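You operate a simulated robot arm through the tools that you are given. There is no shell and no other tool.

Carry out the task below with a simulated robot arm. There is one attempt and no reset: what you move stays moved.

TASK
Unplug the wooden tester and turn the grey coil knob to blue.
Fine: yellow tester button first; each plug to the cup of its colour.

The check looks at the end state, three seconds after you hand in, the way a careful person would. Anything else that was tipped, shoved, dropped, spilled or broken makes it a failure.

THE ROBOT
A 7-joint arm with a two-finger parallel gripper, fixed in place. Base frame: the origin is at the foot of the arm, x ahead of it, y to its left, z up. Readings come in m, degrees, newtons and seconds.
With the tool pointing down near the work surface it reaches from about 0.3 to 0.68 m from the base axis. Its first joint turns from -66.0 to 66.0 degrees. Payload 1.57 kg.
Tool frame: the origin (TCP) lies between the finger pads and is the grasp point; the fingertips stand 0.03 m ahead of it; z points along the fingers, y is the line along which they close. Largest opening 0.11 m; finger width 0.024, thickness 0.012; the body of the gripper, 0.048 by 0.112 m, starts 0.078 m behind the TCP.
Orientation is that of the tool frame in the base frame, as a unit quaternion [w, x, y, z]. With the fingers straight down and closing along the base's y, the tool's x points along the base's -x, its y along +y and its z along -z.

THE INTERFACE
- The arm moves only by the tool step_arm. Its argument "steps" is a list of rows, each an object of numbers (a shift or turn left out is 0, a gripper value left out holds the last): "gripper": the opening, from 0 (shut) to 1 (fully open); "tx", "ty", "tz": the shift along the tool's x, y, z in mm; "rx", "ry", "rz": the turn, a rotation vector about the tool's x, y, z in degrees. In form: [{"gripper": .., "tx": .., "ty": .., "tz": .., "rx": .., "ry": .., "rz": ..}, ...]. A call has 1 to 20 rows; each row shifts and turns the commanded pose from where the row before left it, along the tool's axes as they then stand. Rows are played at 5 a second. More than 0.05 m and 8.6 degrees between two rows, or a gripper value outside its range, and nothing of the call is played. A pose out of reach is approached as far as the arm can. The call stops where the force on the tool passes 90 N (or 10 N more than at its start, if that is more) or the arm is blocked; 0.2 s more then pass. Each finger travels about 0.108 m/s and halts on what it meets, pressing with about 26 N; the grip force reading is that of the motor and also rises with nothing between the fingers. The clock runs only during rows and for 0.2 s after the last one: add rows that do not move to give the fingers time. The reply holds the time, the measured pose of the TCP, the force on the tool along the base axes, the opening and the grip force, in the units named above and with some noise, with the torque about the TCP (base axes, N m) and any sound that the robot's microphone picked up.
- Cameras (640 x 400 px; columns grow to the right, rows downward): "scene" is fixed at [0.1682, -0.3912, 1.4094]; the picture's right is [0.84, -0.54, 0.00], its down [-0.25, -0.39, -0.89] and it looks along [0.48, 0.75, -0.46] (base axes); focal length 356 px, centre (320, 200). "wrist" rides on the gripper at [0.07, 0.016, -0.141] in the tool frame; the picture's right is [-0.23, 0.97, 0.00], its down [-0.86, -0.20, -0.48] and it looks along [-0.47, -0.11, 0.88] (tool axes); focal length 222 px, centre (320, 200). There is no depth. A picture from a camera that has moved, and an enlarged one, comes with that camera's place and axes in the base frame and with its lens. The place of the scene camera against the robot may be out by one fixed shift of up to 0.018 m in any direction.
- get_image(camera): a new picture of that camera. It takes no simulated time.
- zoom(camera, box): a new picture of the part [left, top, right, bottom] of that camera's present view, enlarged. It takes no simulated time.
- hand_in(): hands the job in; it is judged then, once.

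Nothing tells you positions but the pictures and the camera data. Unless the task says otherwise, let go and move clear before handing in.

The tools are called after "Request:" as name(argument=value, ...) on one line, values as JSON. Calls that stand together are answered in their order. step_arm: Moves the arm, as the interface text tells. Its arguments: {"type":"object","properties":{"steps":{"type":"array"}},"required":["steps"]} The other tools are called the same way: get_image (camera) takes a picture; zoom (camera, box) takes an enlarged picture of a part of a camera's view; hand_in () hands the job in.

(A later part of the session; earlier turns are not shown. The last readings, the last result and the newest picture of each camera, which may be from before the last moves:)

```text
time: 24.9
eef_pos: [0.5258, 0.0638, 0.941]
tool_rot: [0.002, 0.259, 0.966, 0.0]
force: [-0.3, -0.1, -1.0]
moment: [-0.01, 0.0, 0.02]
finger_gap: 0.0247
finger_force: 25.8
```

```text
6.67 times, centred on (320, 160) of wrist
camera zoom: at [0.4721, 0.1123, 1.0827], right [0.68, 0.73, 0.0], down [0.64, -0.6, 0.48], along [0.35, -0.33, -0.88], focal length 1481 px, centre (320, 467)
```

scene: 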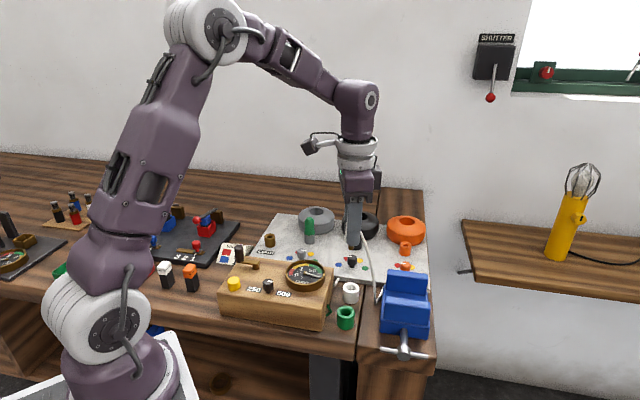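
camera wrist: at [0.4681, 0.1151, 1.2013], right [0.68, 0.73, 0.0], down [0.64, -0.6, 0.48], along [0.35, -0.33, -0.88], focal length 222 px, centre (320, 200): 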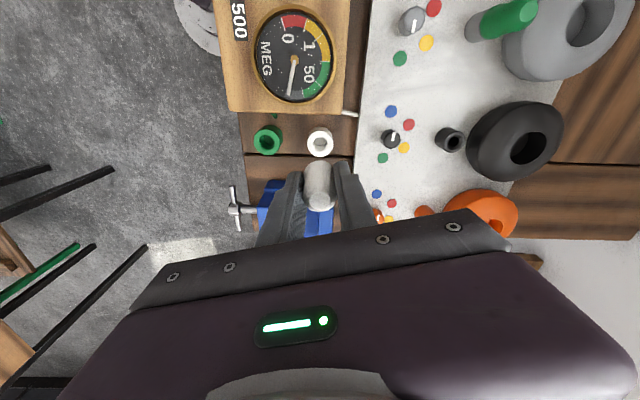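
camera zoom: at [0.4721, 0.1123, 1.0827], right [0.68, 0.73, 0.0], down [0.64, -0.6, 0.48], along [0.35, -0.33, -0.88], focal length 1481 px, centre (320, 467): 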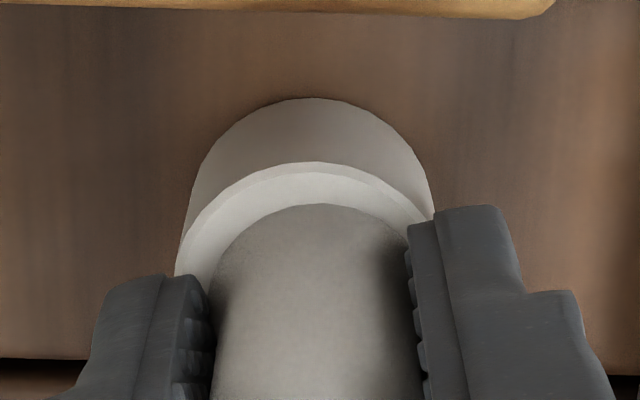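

The load is relieved, the plug sits concentric with the cup, and the pin is inside. I'm opening the fingers a little and checking that it stands before I lift away.

Request:
step_arm(steps=[{"gripper": 0.28}, {"gripper": 0.36}, {}])

Request:
zoom(camera="wrist", box=[280, 120, 360, 220])

Request:
zoom(camera="scene", box=[310, 240, 390, 320])

```text
time: 25.7
eef_pos: [0.5251, 0.0637, 0.9408]
tool_rot: [0.002, 0.259, 0.966, 0.002]
force: [-0.4, 1.2, -0.7]
moment: [-0.01, 0.02, -0.01]
finger_gap: 0.0398
finger_force: 0.1
```

```text
4.00 times, centred on (320, 170) of wrist
camera zoom: at [0.472, 0.1122, 1.0829], right [0.68, 0.73, 0.0], down [0.64, -0.6, 0.48], along [0.35, -0.33, -0.88], focal length 888 px, centre (320, 320)
```

zoom: 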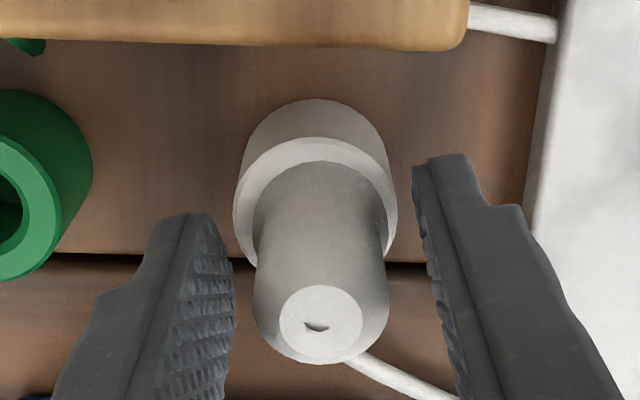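

```text
5.00 times, centred on (350, 280) of scene
camera zoom: at [0.1682, -0.3912, 1.4094], right [0.84, -0.54, 0.0], down [-0.25, -0.39, -0.89], along [0.48, 0.75, -0.46], focal length 1782 px, centre (170, -200)
```

zoom: 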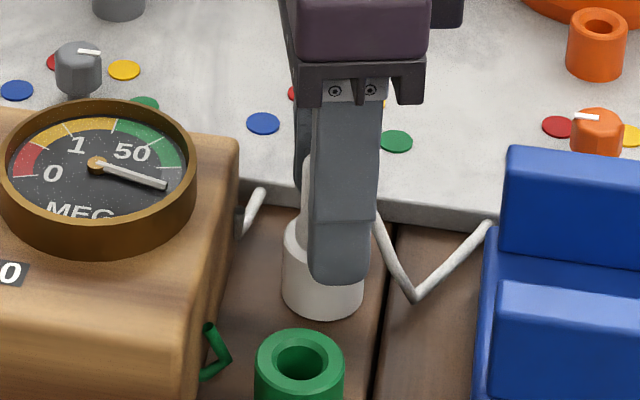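

The white plug stands upright in its cup. I'll lift straight up with the fingers clear and look again.

Request:
step_arm(steps=[{"tz": -5}, {"tz": -10}, {"tz": -20}, {"tz": -30}, {"tz": -40}, {}])

Request:
get_image(camera="wrist")

Request:
zoom(camera="scene", box=[290, 220, 430, 340])

```text
time: 27.1
eef_pos: [0.5234, 0.0635, 1.0464]
tool_rot: [0.002, 0.259, 0.966, 0.002]
force: [-0.1, -0.6, -0.5]
moment: [0.0, 0.01, -0.02]
finger_gap: 0.0395
finger_force: 0.0
```

```text
taken
camera wrist: at [0.471, 0.1128, 1.188], right [0.68, 0.73, 0.0], down [0.64, -0.6, 0.48], along [0.35, -0.33, -0.88], focal length 222 px, centre (320, 200)
```

wrist: 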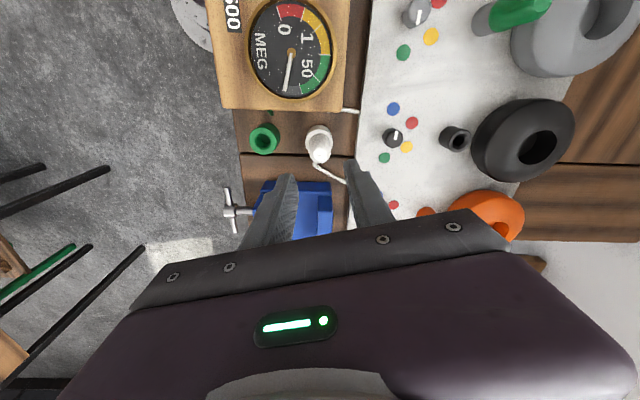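

```text
3.33 times, centred on (360, 280) of scene
camera zoom: at [0.1682, -0.3912, 1.4094], right [0.84, -0.54, 0.0], down [-0.25, -0.39, -0.89], along [0.48, 0.75, -0.46], focal length 1188 px, centre (187, -67)
```

zoom: 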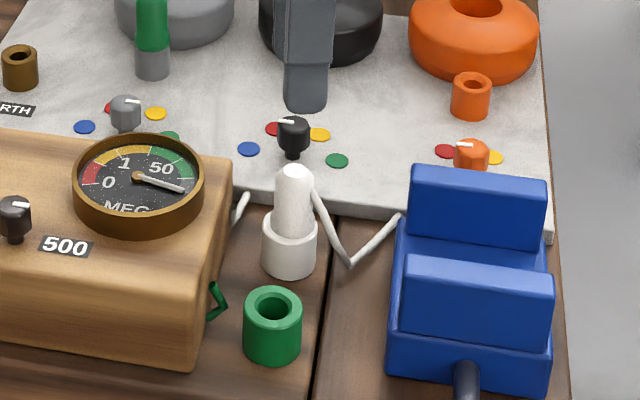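

The white plug is in the white cup. The green plug stands just in front of the grey coil at about (0.54, 0.266). I'll move above it and yaw so the fingers close along the bench's length and stay clear of the coil.

Request:
step_arm(steps=[{"gripper": 0.45, "tx": 17.4, "ty": 36.7, "tz": -4}, {"tx": 17.4, "ty": 36.7, "tz": -4}, {"tx": 17.4, "ty": 36.7, "tz": -4}, {"tx": 17.4, "ty": 36.7, "tz": -4}, {"tx": 17.4, "ty": 36.7, "tz": -4}, {"rz": -7.5}, {"rz": -7.5}, {"rz": -7.5}, {"rz": -7.5}, {"rz": -7.5}, {"rz": -7.5}, {"rz": -7.5}, {"rz": -7.5}, {"rz": -7.5}, {"rz": -7.5}, {}])

Request:
get_image(camera="wrist")

Request:
zoom(camera="wrist", box=[250, 80, 390, 220])

Request:
zoom(camera="scene", box=[240, 160, 400, 300])

```text
time: 30.5
eef_pos: [0.5412, 0.2658, 1.0663]
tool_rot: [0.003, -0.384, 0.923, 0.0]
force: [-0.5, 0.0, 0.5]
moment: [0.01, -0.01, 0.0]
finger_gap: 0.0493
finger_force: 0.1
```

```text
taken
camera wrist: at [0.4794, 0.228, 1.2079], right [-0.53, 0.85, 0.0], down [0.74, 0.46, 0.48], along [0.41, 0.25, -0.88], focal length 222 px, centre (320, 200)
```

wrist: 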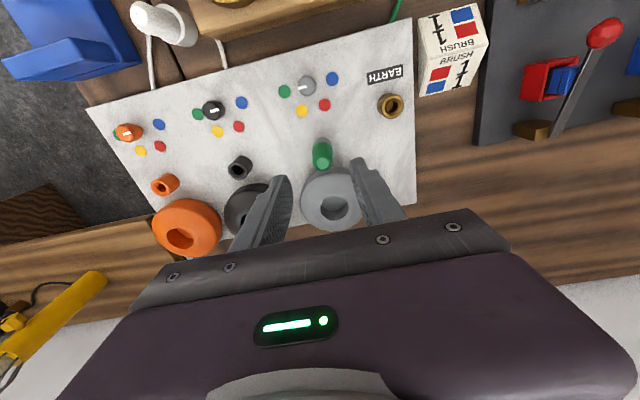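

```text
2.86 times, centred on (320, 150) of wrist
camera zoom: at [0.4794, 0.228, 1.2079], right [-0.53, 0.85, 0.0], down [0.74, 0.46, 0.48], along [0.41, 0.25, -0.88], focal length 635 px, centre (320, 343)
```

zoom: 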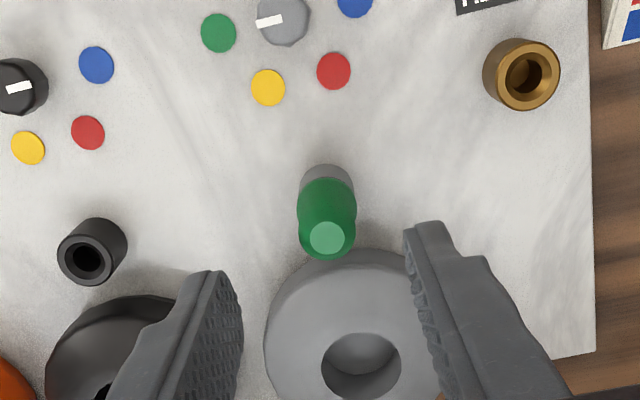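

```text
2.86 times, centred on (320, 230) of scene
camera zoom: at [0.1682, -0.3912, 1.4094], right [0.84, -0.54, 0.0], down [-0.25, -0.39, -0.89], along [0.48, 0.75, -0.46], focal length 1018 px, centre (320, 114)
```

zoom: 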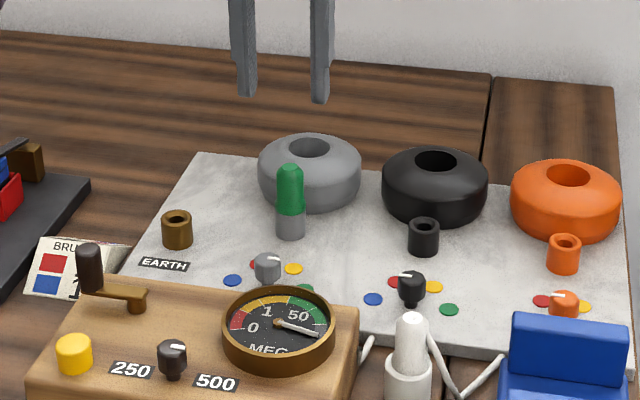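

There is about 2 cm of clearance between plug and coil. I place the green plug at (0.549, 0.2755) with its top at about 0.965, so I'll shift 12.5 mm along the tool's -x, descend part way, and check.

Request:
step_arm(steps=[{"tx": -12.5, "ty": 0.3, "tz": 10}, {"tz": 30}, {"tz": 26}, {}])

Request:
zoom(camera="wrist", box=[250, 100, 390, 240])

Request:
zoom(camera="scene", box=[260, 170, 360, 270])

```text
time: 31.5
eef_pos: [0.5495, 0.275, 1.0005]
tool_rot: [0.003, -0.383, 0.924, -0.001]
force: [-0.2, 1.4, -0.6]
moment: [-0.02, 0.0, -0.02]
finger_gap: 0.0494
finger_force: 0.2
```

```text
2.86 times, centred on (320, 170) of wrist
camera zoom: at [0.489, 0.2371, 1.1417], right [-0.53, 0.85, 0.0], down [0.74, 0.46, 0.48], along [0.41, 0.25, -0.88], focal length 635 px, centre (320, 286)
```

zoom: 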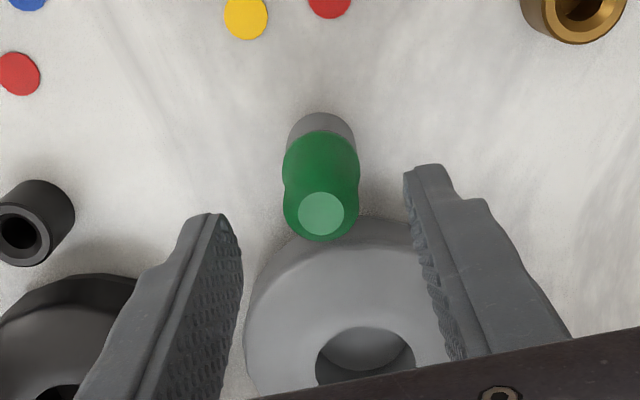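

```text
4.00 times, centred on (310, 220) of scene
camera zoom: at [0.1682, -0.3912, 1.4094], right [0.84, -0.54, 0.0], down [-0.25, -0.39, -0.89], along [0.48, 0.75, -0.46], focal length 1426 px, centre (360, 120)
```

zoom: 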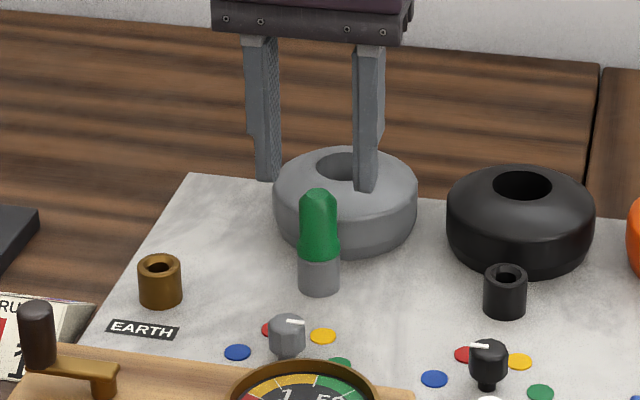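

The plug is centred between the fingers and the coil is clear. I'll descend to TCP z ≈ 0.95 and grip.

Request:
step_arm(steps=[{"tz": 20}, {"tz": 20}, {"tz": 10}, {}, {"gripper": 0}, {}, {}])

Request:
zoom(camera="wrist", box=[250, 100, 390, 240])

Request:
zoom(camera="scene", box=[260, 170, 360, 270])

```text
time: 33.1
eef_pos: [0.5501, 0.2739, 0.9499]
tool_rot: [0.003, -0.383, 0.924, -0.001]
force: [-0.4, 1.1, -0.6]
moment: [0.08, 0.09, 0.04]
finger_gap: 0.0247
finger_force: 26.5
```

```text
2.86 times, centred on (320, 170) of wrist
camera zoom: at [0.4889, 0.2367, 1.0911], right [-0.53, 0.85, 0.0], down [0.74, 0.46, 0.48], along [0.41, 0.25, -0.88], focal length 635 px, centre (320, 286)
```

zoom: 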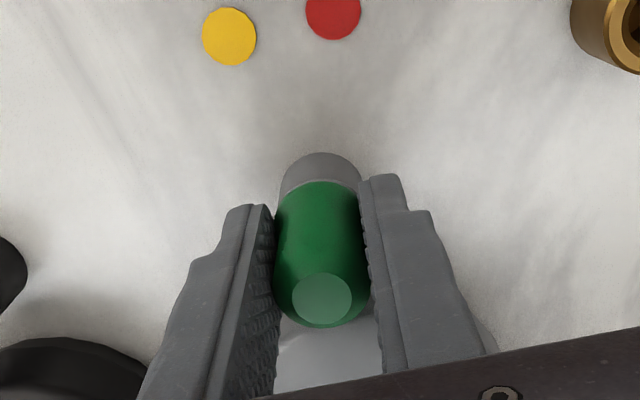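

```text
4.00 times, centred on (310, 220) of scene
camera zoom: at [0.1682, -0.3912, 1.4094], right [0.84, -0.54, 0.0], down [-0.25, -0.39, -0.89], along [0.48, 0.75, -0.46], focal length 1426 px, centre (360, 120)
```

zoom: 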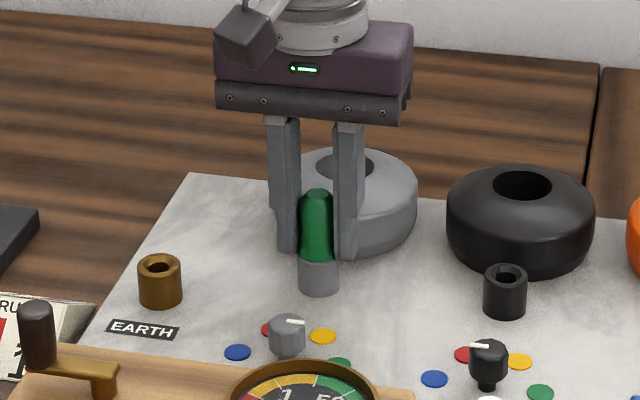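

The green plug is gripped (gap 24.7 mm). I'll pull it straight up gently.

Request:
step_arm(steps=[{"tz": -2}, {"tz": -3}, {"tz": -4}, {"tz": -5}, {"tz": -10}, {}])

Request:
zoom(camera="scene", box=[260, 170, 360, 270])

```text
time: 34.5
eef_pos: [0.5488, 0.2736, 0.9744]
tool_rot: [0.002, -0.382, 0.924, 0.0]
force: [0.8, -0.3, -1.0]
moment: [0.04, 0.02, 0.0]
finger_gap: 0.0245
finger_force: 26.4
```

```text
4.00 times, centred on (310, 220) of scene
camera zoom: at [0.1682, -0.3912, 1.4094], right [0.84, -0.54, 0.0], down [-0.25, -0.39, -0.89], along [0.48, 0.75, -0.46], focal length 1426 px, centre (360, 120)
```

zoom: 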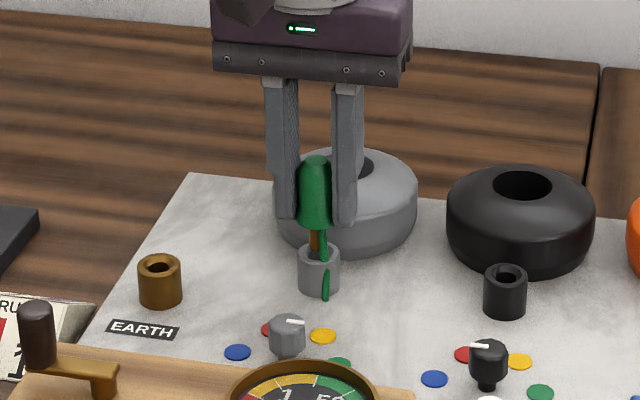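

The pin is nearly clear of the socket with no resistance. I'll lift higher, carry the plug toward the green cup at about (0.4735, 0.014), and rotate back to the 30° yaw that worked before.

Request:
step_arm(steps=[{"tz": -25}, {"tz": -35}, {"tz": -35}, {"tx": 39.5, "ty": -21.7}, {"tx": 39.5, "ty": -21.7}, {"tx": 39.5, "ty": -21.7}, {}])

Request:
get_image(camera="scene")

Request:
get_image(camera="wrist")

```text
time: 36.1
eef_pos: [0.5116, 0.1435, 1.0676]
tool_rot: [0.002, -0.382, 0.924, 0.0]
force: [0.5, -0.1, -0.8]
moment: [0.01, -0.01, -0.01]
finger_gap: 0.0244
finger_force: 26.0
```

```text
taken
```

scene: 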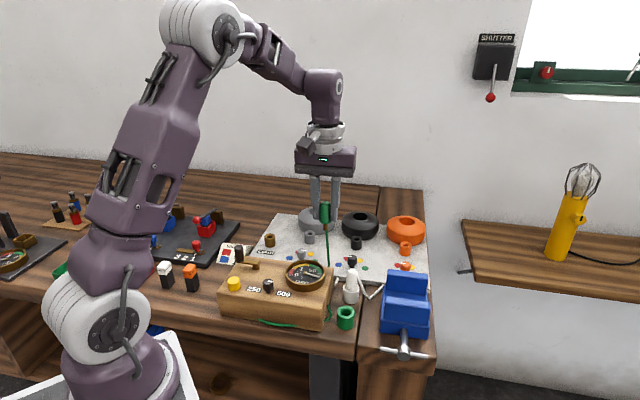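

```text
taken
camera wrist: at [0.4498, 0.1061, 1.2096], right [-0.53, 0.85, 0.0], down [0.74, 0.46, 0.48], along [0.41, 0.25, -0.88], focal length 222 px, centre (320, 200)
```

wrist: 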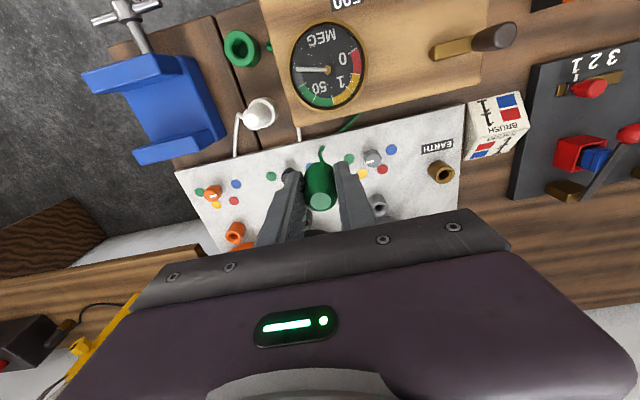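

The cables are hanging harmlessly and everything is still upright. I'll continue to the green cup and rotate.

Request:
step_arm(steps=[{"tx": 39.5, "ty": -21.7}, {"tx": 39.5, "ty": -21.7}, {"tx": 39.5, "ty": -21.7}, {"rz": 7.5}, {"rz": 7.5}, {"rz": 7.5}, {"rz": 7.5}, {"rz": 7.5}, {"rz": 7.5}, {"rz": 7.5}, {"rz": 7.5}, {"rz": 7.5}, {"rz": 7.5}, {}])

Request:
get_image(camera="wrist")

Request:
zoom(camera="wrist", box=[240, 90, 400, 230])

Request:
zoom(camera="scene", box=[290, 200, 430, 340])

```text
time: 39.1
eef_pos: [0.4728, 0.0158, 1.0698]
tool_rot: [0.002, 0.259, 0.966, 0.001]
force: [1.0, 0.4, -0.1]
moment: [-0.03, -0.05, -0.01]
finger_gap: 0.024
finger_force: 26.6
```

```text
taken
camera wrist: at [0.4209, 0.064, 1.2107], right [0.69, 0.73, 0.0], down [0.64, -0.6, 0.48], along [0.35, -0.33, -0.88], focal length 222 px, centre (320, 200)
```

wrist: 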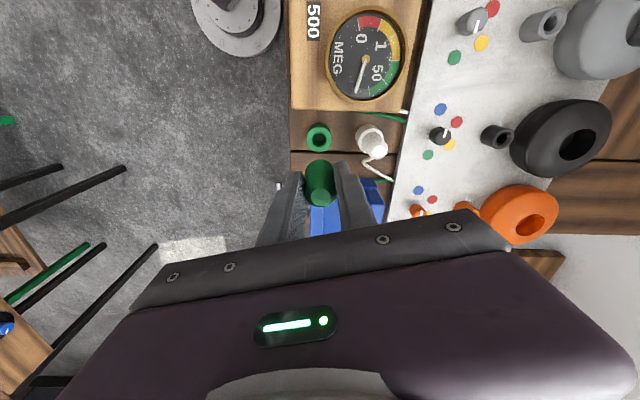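

```text
2.86 times, centred on (320, 160) of wrist
camera zoom: at [0.4209, 0.064, 1.2107], right [0.69, 0.73, 0.0], down [0.64, -0.6, 0.48], along [0.35, -0.33, -0.88], focal length 635 px, centre (320, 314)
```

zoom: 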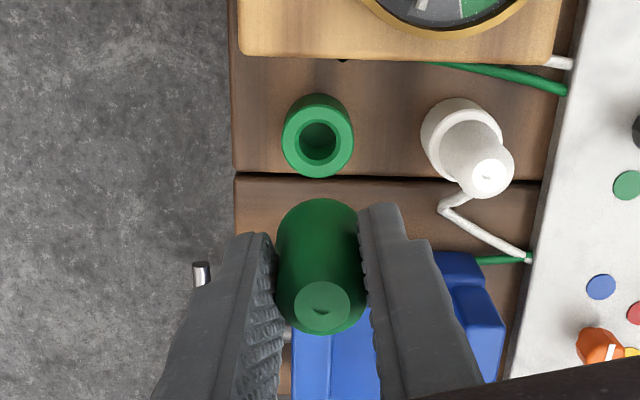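

```text
2.86 times, centred on (360, 270) of scene
camera zoom: at [0.1682, -0.3912, 1.4094], right [0.84, -0.54, 0.0], down [-0.25, -0.39, -0.89], along [0.48, 0.75, -0.46], focal length 1018 px, centre (206, 0)
```

zoom: 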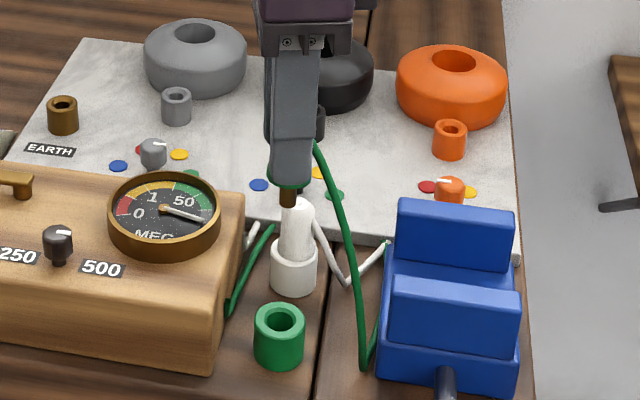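

The green cup is nearly under the plug. The plug slid about 10 mm down in the grip during the pull, so I'll allow for that. I'll apply a small correction, lower part way, and recheck.

Request:
step_arm(steps=[{"tx": -1.2, "ty": -1.8, "tz": 20}, {"tz": 30}, {"tz": 20}, {}])

Request:
zoom(camera="wrist", box=[240, 90, 400, 230])

Request:
zoom(camera="scene", box=[310, 240, 390, 340])

```text
time: 40.1
eef_pos: [0.4743, 0.0129, 0.9997]
tool_rot: [0.002, 0.259, 0.966, 0.001]
force: [0.0, -0.1, -0.7]
moment: [0.04, 0.0, 0.0]
finger_gap: 0.0243
finger_force: 25.8
```

```text
2.86 times, centred on (320, 160) of wrist
camera zoom: at [0.4212, 0.0615, 1.1412], right [0.68, 0.73, 0.0], down [0.64, -0.6, 0.48], along [0.35, -0.33, -0.88], focal length 635 px, centre (320, 314)
```

zoom: 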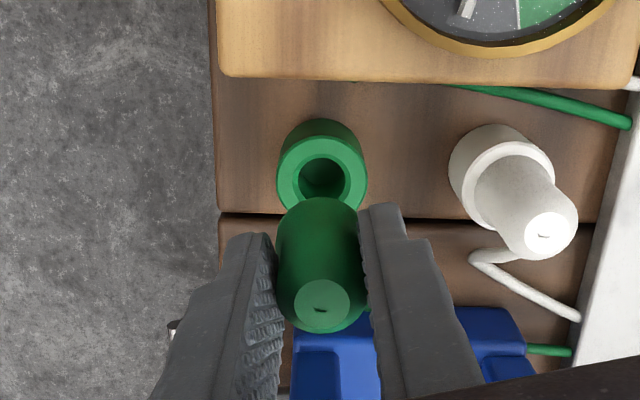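

```text
4.00 times, centred on (350, 290) of scene
camera zoom: at [0.1682, -0.3912, 1.4094], right [0.84, -0.54, 0.0], down [-0.25, -0.39, -0.89], along [0.48, 0.75, -0.46], focal length 1426 px, centre (200, -160)
```

zoom: 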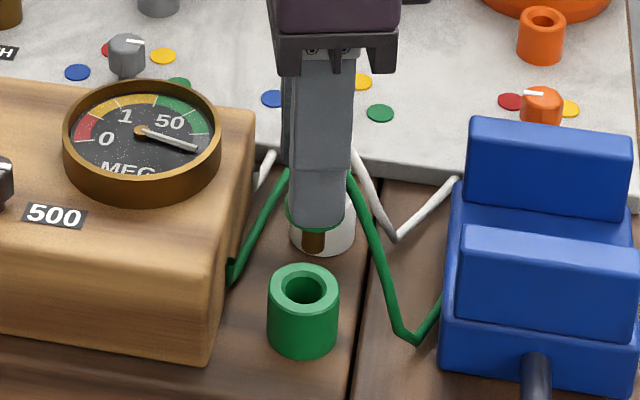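

The plug is close to centred over the cup. I'll zoom further to quantify the remaining offset.

Request:
zoom(camera="wrist", box=[300, 120, 345, 165])

Request:
zoom(camera="scene", box=[325, 280, 370, 335])

Request:
zoom(camera="wrist", box=[290, 150, 350, 210])

```text
8.89 times, centred on (322, 142) of wrist
camera zoom: at [0.4212, 0.0615, 1.1412], right [0.68, 0.73, 0.0], down [0.64, -0.6, 0.48], along [0.35, -0.33, -0.88], focal length 1974 px, centre (298, 711)
```

zoom: 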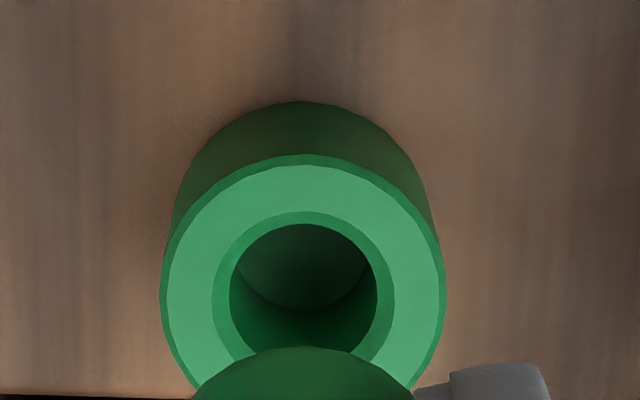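

```text
7.27 times, centred on (348, 308) of scene
camera zoom: at [0.1682, -0.3912, 1.4094], right [0.84, -0.54, 0.0], down [-0.25, -0.39, -0.89], along [0.48, 0.75, -0.46], focal length 2592 px, centre (120, -582)
```

zoom: 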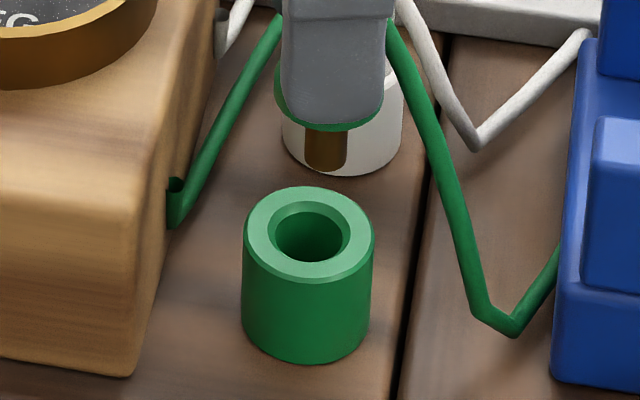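

```text
6.67 times, centred on (320, 180) of wrist
camera zoom: at [0.4212, 0.0615, 1.1412], right [0.68, 0.73, 0.0], down [0.64, -0.6, 0.48], along [0.35, -0.33, -0.88], focal length 1481 px, centre (320, 333)
```

zoom: 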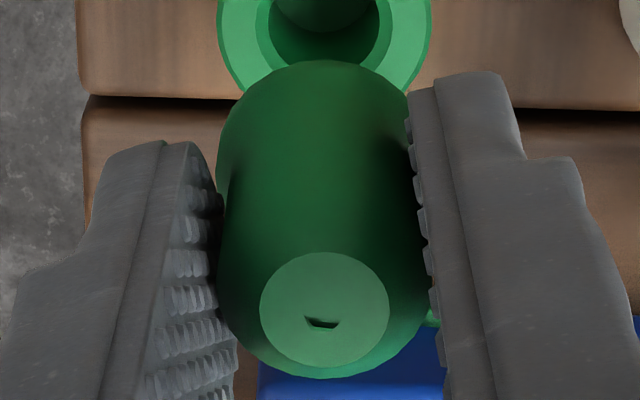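

Comparing both cameras, the cup axis is about 2 mm toward the tool's +x from the pin, and the other direction is dead centre. I'll correct that and lower until the pin is at the mouth of the cup.

Request:
step_arm(steps=[{"tx": 2, "tz": 10}, {"tz": 12}, {"tz": 8}, {}])

Request:
zoom(camera="scene", box=[325, 280, 370, 335])

Request:
zoom(camera="wrist", box=[290, 130, 350, 190])

```text
time: 41.1
eef_pos: [0.4726, 0.0138, 0.9699]
tool_rot: [0.002, 0.258, 0.966, 0.0]
force: [-0.1, -0.4, -0.1]
moment: [0.02, -0.04, 0.05]
finger_gap: 0.0242
finger_force: 26.0
```

```text
7.27 times, centred on (348, 308) of scene
camera zoom: at [0.1682, -0.3912, 1.4094], right [0.84, -0.54, 0.0], down [-0.25, -0.39, -0.89], along [0.48, 0.75, -0.46], focal length 2592 px, centre (120, -582)
```

zoom: 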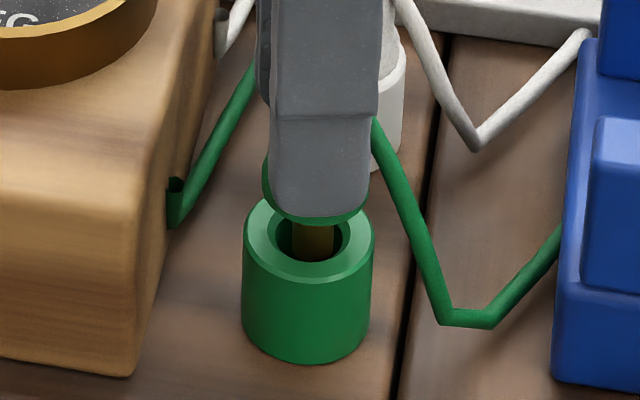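

```text
6.67 times, centred on (320, 160) of wrist
camera zoom: at [0.4193, 0.0627, 1.1107], right [0.68, 0.73, 0.0], down [0.64, -0.6, 0.48], along [0.35, -0.33, -0.88], focal length 1481 px, centre (320, 467)
```

zoom: 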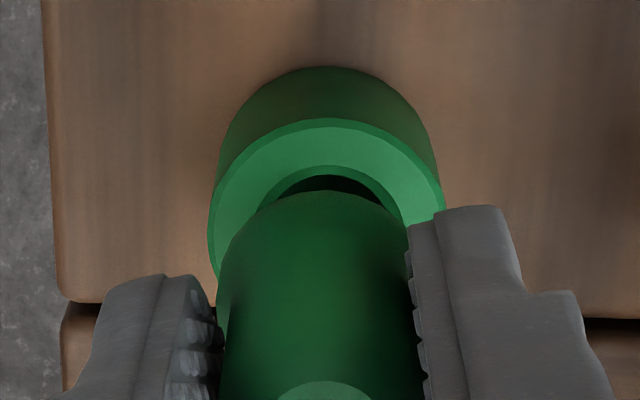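

The pin is now inside the hole's outline in both views. I'll continue down gently toward seating.

Request:
step_arm(steps=[{"ty": 0.5, "tz": 6}, {"tz": 5}, {"tz": 4}, {"tz": 3}, {}])

```text
time: 42.3
eef_pos: [0.4737, 0.0134, 0.9514]
tool_rot: [0.003, 0.258, 0.966, 0.001]
force: [1.7, 1.5, 10.8]
moment: [-0.07, -0.02, 0.03]
finger_gap: 0.0242
finger_force: 26.1
```

The contact force is 10.8 N, so the plug has touched down. I'll check visually before letting go.

Request:
zoom(camera="scene", box=[325, 280, 370, 335])

Request:
zoom(camera="wrist", box=[290, 130, 350, 190])

```text
7.27 times, centred on (348, 308) of scene
camera zoom: at [0.1681, -0.3911, 1.4094], right [0.84, -0.54, 0.0], down [-0.25, -0.39, -0.89], along [0.48, 0.75, -0.46], focal length 2592 px, centre (120, -582)
```

zoom: 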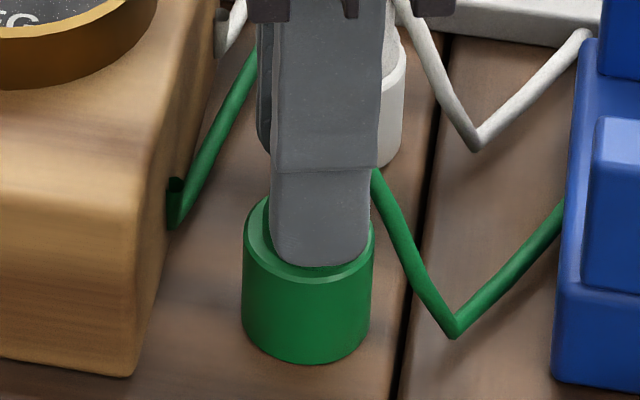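

```text
6.67 times, centred on (320, 160) of wrist
camera zoom: at [0.4201, 0.0631, 1.0928], right [0.68, 0.73, 0.0], down [0.64, -0.6, 0.48], along [0.35, -0.33, -0.88], focal length 1481 px, centre (320, 467)
```

zoom: 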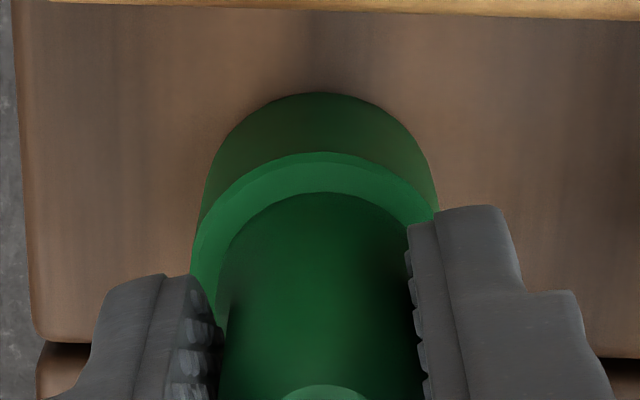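

The green plug is seated concentric on its cup. I'll ease off slightly and open the fingers.

Request:
step_arm(steps=[{"tz": -0.3}, {"gripper": 0.28}, {"gripper": 0.36}, {}])

Request:
zoom(camera="wrist", box=[280, 120, 380, 220])

```text
time: 43.3
eef_pos: [0.4727, 0.0135, 0.9517]
tool_rot: [0.002, 0.259, 0.966, 0.001]
force: [0.5, 0.3, 0.2]
moment: [-0.01, 0.0, 0.03]
finger_gap: 0.0401
finger_force: 0.0
```

```text
4.00 times, centred on (330, 170) of wrist
camera zoom: at [0.4199, 0.0632, 1.0931], right [0.68, 0.73, 0.0], down [0.64, -0.6, 0.48], along [0.35, -0.33, -0.88], focal length 888 px, centre (280, 320)
```

zoom: 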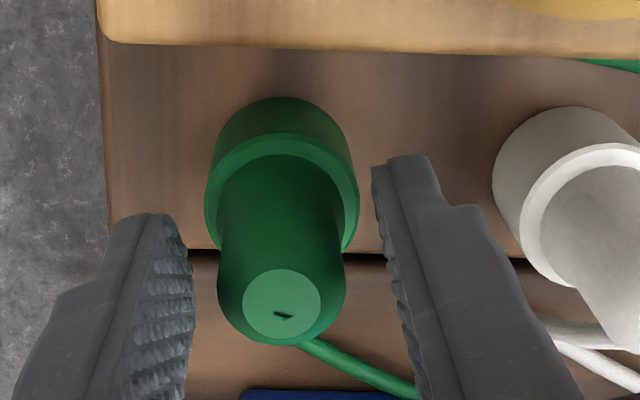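

The green plug stands in its cup, free of the fingers. I'll lift straight up and check the whole bench.

Request:
step_arm(steps=[{"tz": -5}, {"tz": -10}, {"tz": -20}, {"tz": -30}, {"tz": -40}, {}])

Request:
get_image(camera="scene")

Request:
zoom(camera="scene", box=[290, 220, 430, 340])

```text
time: 44.7
eef_pos: [0.4719, 0.015, 1.0562]
tool_rot: [0.003, 0.259, 0.966, 0.001]
force: [-0.7, -0.1, -0.6]
moment: [-0.02, -0.03, 0.02]
finger_gap: 0.0397
finger_force: 0.1
```

```text
taken
```

scene: 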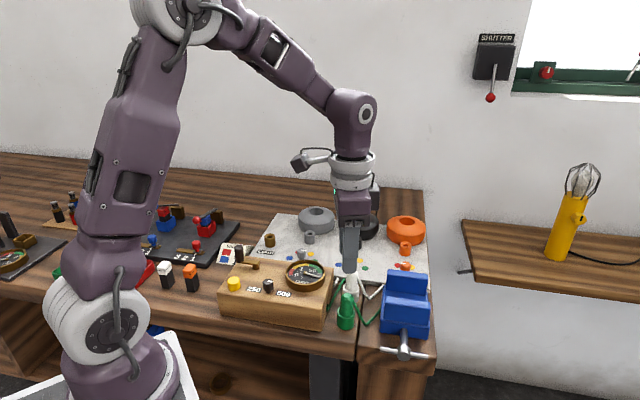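

```text
3.33 times, centred on (360, 280) of scene
camera zoom: at [0.1682, -0.3912, 1.4094], right [0.84, -0.54, 0.0], down [-0.25, -0.39, -0.89], along [0.48, 0.75, -0.46], focal length 1188 px, centre (187, -67)
```

zoom: 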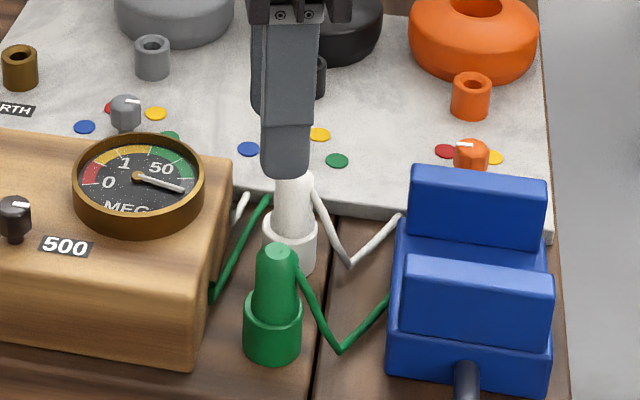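

Both plugs are in the cups of their colour. Last is the grey knob at about (0.496, 0.219), which needs +180° counterclockwise from above to go from green through yellow and red to blue. I'll hover above it at a yaw that leaves room for a 90° turn.

Request:
step_arm(steps=[{"gripper": 0.42, "tz": -10}, {"tx": 16.3, "ty": 37.8}, {"tx": 16.3, "ty": 37.8}, {"tx": 16.3, "ty": 37.8}, {"tx": 16.3, "ty": 37.8}, {"tx": 16.3, "ty": 37.8}, {"rz": 7.5}, {"rz": 7.5}, {}])

Request:
get_image(camera="wrist")

Request:
zoom(camera="wrist", box=[260, 80, 380, 200])

```text
time: 46.7
eef_pos: [0.4963, 0.219, 1.0676]
tool_rot: [0.001, 0.383, 0.924, 0.001]
force: [0.6, 0.3, 0.2]
moment: [0.0, 0.03, 0.0]
finger_gap: 0.0463
finger_force: 0.1
```

```text
taken
camera wrist: at [0.4578, 0.28, 1.2081], right [0.85, 0.53, 0.0], down [0.46, -0.75, 0.48], along [0.26, -0.41, -0.88], focal length 222 px, centre (320, 200)
```

wrist: 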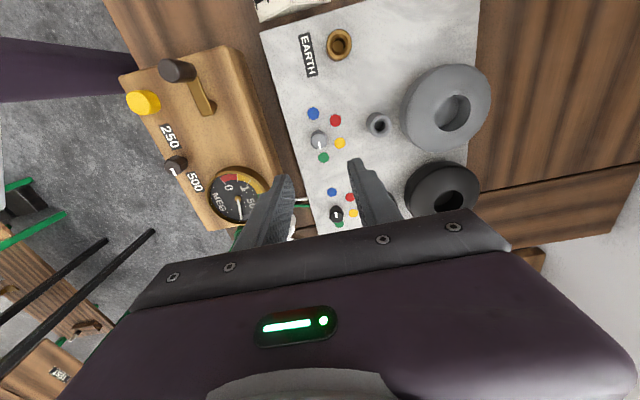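

```text
3.33 times, centred on (320, 140) of wrist
camera zoom: at [0.4578, 0.28, 1.2081], right [0.85, 0.53, 0.0], down [0.46, -0.75, 0.48], along [0.26, -0.41, -0.88], focal length 740 px, centre (320, 400)
```

zoom: 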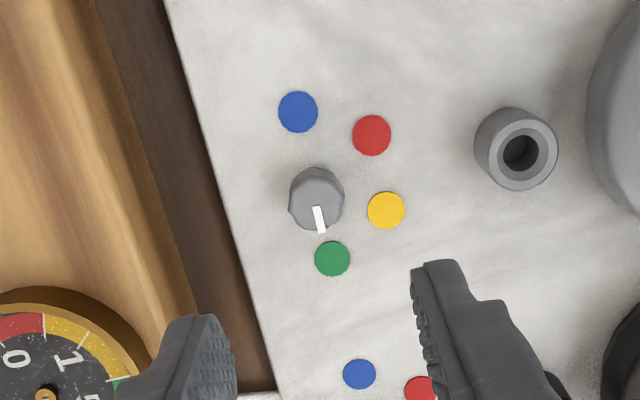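

The knob is slightly off-centre, and the tester's edge is about 4.5 cm from it. I'll correct the offset, narrow the opening, and descend to just above the knob for another look.

Request:
step_arm(steps=[{"gripper": 0.33, "tx": -2.5, "ty": -2.5, "tz": 20}, {"tz": 35}, {"tz": 35}, {}])

Request:
zoom(camera="wrist", box=[250, 90, 390, 230])

Request:
zoom(camera="scene", box=[260, 200, 360, 290])

```text
time: 47.7
eef_pos: [0.4967, 0.2157, 0.976]
tool_rot: [0.001, 0.383, 0.924, 0.001]
force: [0.7, -0.2, -0.2]
moment: [0.01, 0.0, -0.03]
finger_gap: 0.0362
finger_force: 0.0
```

```text
2.86 times, centred on (320, 160) of wrist
camera zoom: at [0.458, 0.276, 1.1174], right [0.85, 0.53, 0.0], down [0.46, -0.75, 0.48], along [0.26, -0.41, -0.88], focal length 635 px, centre (320, 314)
```

zoom: 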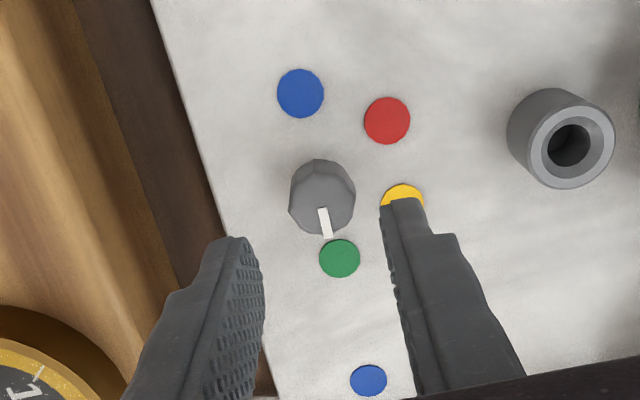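

```text
4.44 times, centred on (310, 245) of scene
camera zoom: at [0.1682, -0.3912, 1.4094], right [0.84, -0.54, 0.0], down [-0.25, -0.39, -0.89], along [0.48, 0.75, -0.46], focal length 1584 px, centre (364, 0)
```

zoom: 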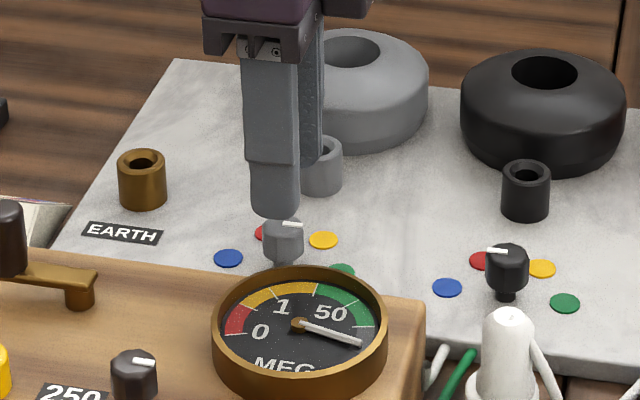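

The TCP axis now passes through the knob's centre, and the cap is about 23 mm wide. Before I lower, I want to confirm the left finger's clearance from the tester.

Request:
zoom(camera="wrist", box=[240, 130, 330, 230])

Request:
zoom(camera="scene", box=[280, 230, 340, 280])

```text
4.00 times, centred on (285, 180) of wrist
camera zoom: at [0.458, 0.276, 1.1174], right [0.85, 0.53, 0.0], down [0.46, -0.75, 0.48], along [0.26, -0.41, -0.88], focal length 888 px, centre (460, 280)
```

zoom: 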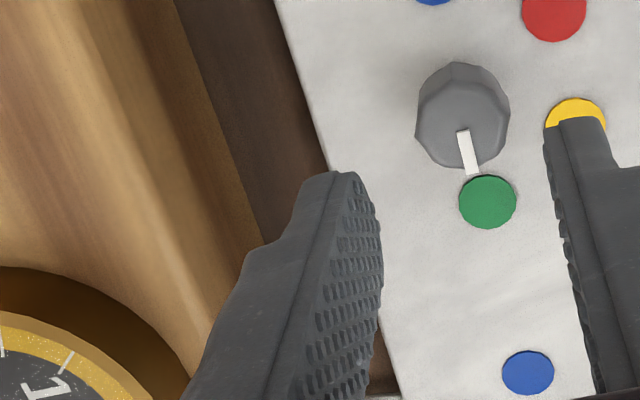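

```text
8.00 times, centred on (310, 255) of scene
camera zoom: at [0.1682, -0.3912, 1.4094], right [0.84, -0.54, 0.0], down [-0.25, -0.39, -0.89], along [0.48, 0.75, -0.46], focal length 2851 px, centre (400, -240)
```

zoom: 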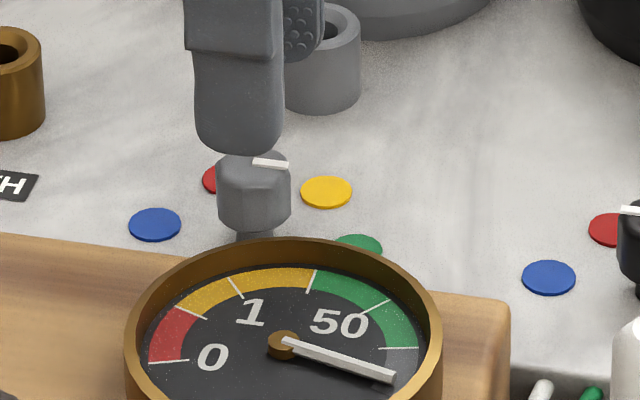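

Measured from the tester's base edge, the clearance is over 3 cm, so the descent is safe. I'll lower to TCP z ≈ 0.922, with tips about 14 mm above the board, and grip the knob.

Request:
step_arm(steps=[{"tz": 20}, {"tz": 20}, {"tz": 13}, {}])

Request:
zoom(camera="wrist", box=[260, 100, 380, 220])

Request:
zoom(camera="scene", box=[280, 220, 340, 280])

```text
time: 48.7
eef_pos: [0.4965, 0.2158, 0.9244]
tool_rot: [0.002, 0.382, 0.924, 0.001]
force: [0.0, 0.9, 7.2]
moment: [-0.08, 0.17, -0.05]
finger_gap: 0.0362
finger_force: 0.5
```

```text
3.33 times, centred on (320, 160) of wrist
camera zoom: at [0.4585, 0.2766, 1.0654], right [0.85, 0.53, 0.01], down [0.46, -0.75, 0.48], along [0.26, -0.41, -0.88], focal length 740 px, centre (320, 333)
```

zoom: 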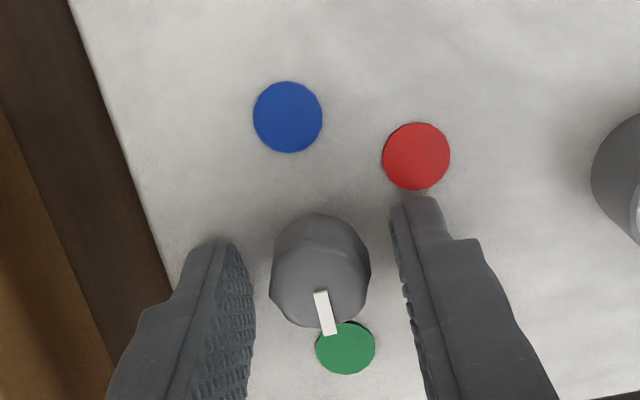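

```text
6.67 times, centred on (310, 250) of scene
camera zoom: at [0.1681, -0.3912, 1.4094], right [0.84, -0.54, 0.0], down [-0.25, -0.39, -0.89], along [0.48, 0.75, -0.46], focal length 2376 px, centre (387, -133)
```

zoom: 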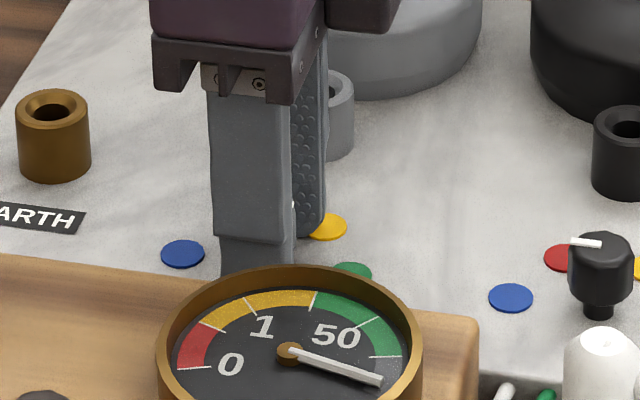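

A light 7 N reaction shows the tips are just touching the board, which is a bit higher than I assumed. I'll back up about 4 mm at once.

Request:
step_arm(steps=[{"tz": -3.5}, {}])

Request:
zoom(camera="wrist", box=[260, 100, 380, 220])

```text
time: 49.3
eef_pos: [0.4968, 0.2158, 0.9273]
tool_rot: [0.002, 0.383, 0.924, 0.001]
force: [0.0, -0.2, 0.1]
moment: [0.0, -0.02, 0.03]
finger_gap: 0.0362
finger_force: 0.2
```

```text
3.33 times, centred on (320, 160) of wrist
camera zoom: at [0.4585, 0.2764, 1.0687], right [0.85, 0.53, 0.0], down [0.46, -0.75, 0.48], along [0.26, -0.41, -0.88], focal length 740 px, centre (320, 333)
```

zoom: 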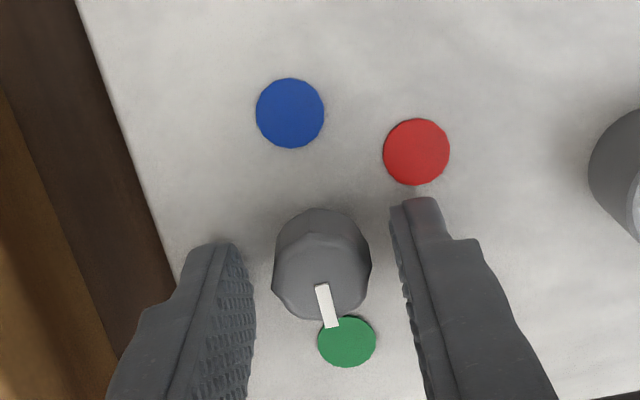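

Using the board contact as a height reference (about z 0.893), the dot circle's centre is about 4.5 mm toward the camera from my TCP. I'll shift onto the knob's true axis before gripping.

Request:
step_arm(steps=[{"tx": 4.5, "ty": 0.3}, {}])

Request:
zoom(camera="wrist", box=[260, 100, 380, 220])

Request:
zoom(camera="scene", box=[280, 220, 340, 280])

```text
time: 49.9
eef_pos: [0.4934, 0.2184, 0.927]
tool_rot: [0.001, 0.382, 0.924, 0.001]
force: [-0.2, 0.7, -0.7]
moment: [0.03, -0.03, 0.0]
finger_gap: 0.0361
finger_force: 0.0
```

```text
3.33 times, centred on (320, 160) of wrist
camera zoom: at [0.4557, 0.2797, 1.0688], right [0.85, 0.53, 0.0], down [0.46, -0.75, 0.48], along [0.26, -0.41, -0.88], focal length 740 px, centre (320, 333)
```

zoom: 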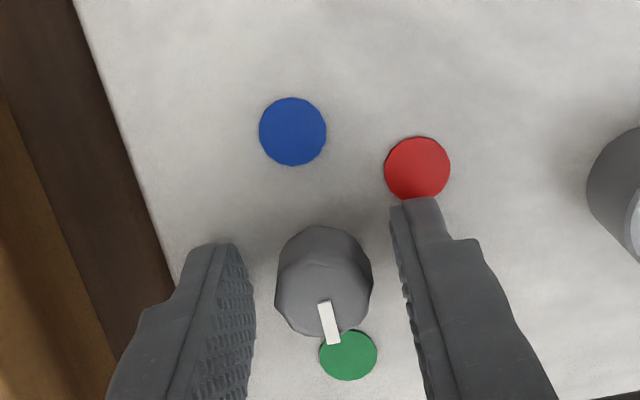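

```text
6.67 times, centred on (310, 250) of scene
camera zoom: at [0.1682, -0.3912, 1.4094], right [0.84, -0.54, 0.0], down [-0.25, -0.39, -0.89], along [0.48, 0.75, -0.46], focal length 2376 px, centre (387, -133)
```

zoom: 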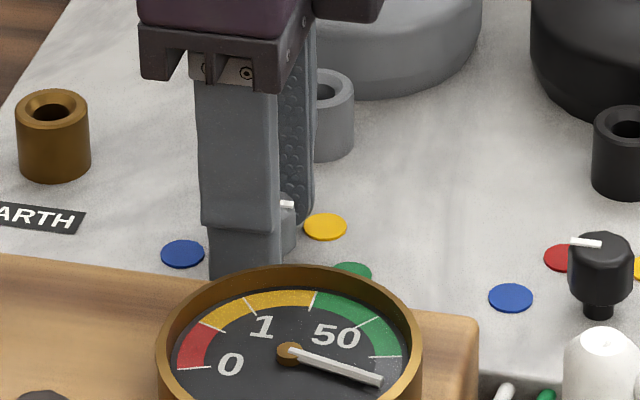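

The dot circle's centre now coincides with the TCP axis (about 71.8 mm forward in both). I'm closing on the knob.

Request:
step_arm(steps=[{"gripper": 0}, {}, {}])

Request:
zoom(camera="wrist", box=[260, 100, 380, 220])

```text
time: 50.7
eef_pos: [0.4951, 0.2193, 0.9291]
tool_rot: [0.003, 0.383, 0.924, 0.002]
force: [6.7, 5.8, -2.2]
moment: [-0.19, 0.24, -0.03]
finger_gap: 0.0206
finger_force: 34.2
```

```text
3.33 times, centred on (320, 160) of wrist
camera zoom: at [0.456, 0.2801, 1.0688], right [0.85, 0.53, 0.01], down [0.46, -0.75, 0.48], along [0.26, -0.41, -0.88], focal length 740 px, centre (320, 333)
```

zoom: 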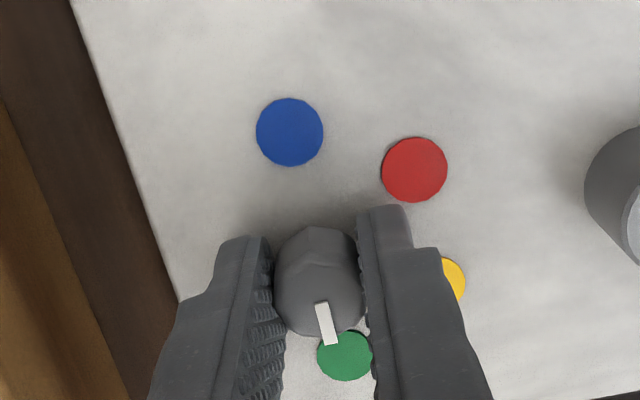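

The knob is gripped (20.6 mm), with a small 9 N side load along the closing direction. I'll shift 1.2 mm to relieve it, then begin turning counterclockwise in stages.

Request:
step_arm(steps=[{"ty": 1.2}, {}])

```text
time: 51.3
eef_pos: [0.4945, 0.2189, 0.9273]
tool_rot: [0.002, 0.382, 0.924, 0.0]
force: [2.8, 2.4, 2.0]
moment: [-0.38, 0.06, 0.01]
finger_gap: 0.0208
finger_force: 34.4
```

Request:
step_arm(steps=[{"ty": 0.4, "rz": -6}, {"rz": -6}, {"rz": -6}, {"rz": -6}, {"rz": -6}, {}])

Request:
zoom(camera="wrist", box=[260, 100, 380, 220])

```text
time: 52.7
eef_pos: [0.4958, 0.2188, 0.9264]
tool_rot: [0.002, 0.13, 0.991, -0.001]
force: [-8.6, -7.0, 10.5]
moment: [-0.38, -0.23, 0.02]
finger_gap: 0.021
finger_force: 34.3
```

```text
3.33 times, centred on (320, 160) of wrist
camera zoom: at [0.4309, 0.2531, 1.0687], right [0.47, 0.88, 0.0], down [0.77, -0.41, 0.48], along [0.43, -0.23, -0.88], focal length 740 px, centre (320, 333)
```

zoom: 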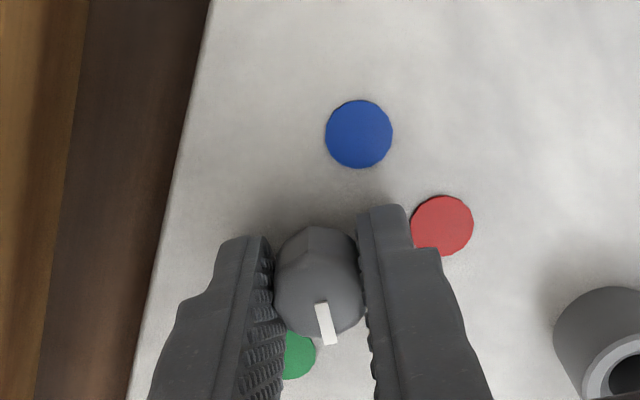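

The knob is turning with the gripper, 30° so far. A small side load has built up, so I'll trim the position before going on.

Request:
step_arm(steps=[{"tx": 0.8, "ty": -1.2, "tz": -0.6}, {}])

```text
time: 53.3
eef_pos: [0.4948, 0.2188, 0.927]
tool_rot: [0.003, 0.131, 0.991, 0.001]
force: [5.1, -0.5, -9.2]
moment: [-0.04, 0.12, 0.02]
finger_gap: 0.0209
finger_force: 34.0
```

Request:
step_arm(steps=[{"tx": -0.4, "tz": 0.3}, {"rz": -6}, {"rz": -6}, {"rz": -6}, {"rz": -6}, {"rz": -6}, {}])

Request:
zoom(camera="wrist", box=[260, 100, 380, 220])

```text
time: 54.9
eef_pos: [0.4946, 0.2187, 0.9292]
tool_rot: [0.003, -0.131, 0.991, 0.001]
force: [1.9, 1.8, -0.4]
moment: [-0.06, 0.61, 0.0]
finger_gap: 0.0208
finger_force: 34.4
```

```text
3.33 times, centred on (320, 160) of wrist
camera zoom: at [0.4223, 0.2166, 1.0686], right [-0.03, 1.0, 0.0], down [0.88, 0.03, 0.48], along [0.48, 0.02, -0.88], focal length 740 px, centre (320, 333)
```

zoom: 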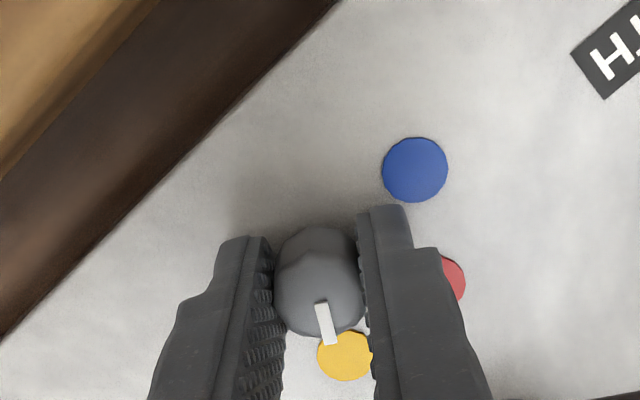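

The pointer is now on yellow (60° done) and the loads are small. I'm continuing toward red.

Request:
step_arm(steps=[{"rz": -6}, {"rz": -6}, {"rz": -6}, {"rz": -6}, {"rz": -6}, {}])

```text
time: 56.3
eef_pos: [0.4947, 0.2195, 0.9289]
tool_rot: [0.002, -0.384, 0.923, 0.0]
force: [5.1, 0.4, -6.0]
moment: [0.76, -0.42, -0.01]
finger_gap: 0.0207
finger_force: 34.5
```

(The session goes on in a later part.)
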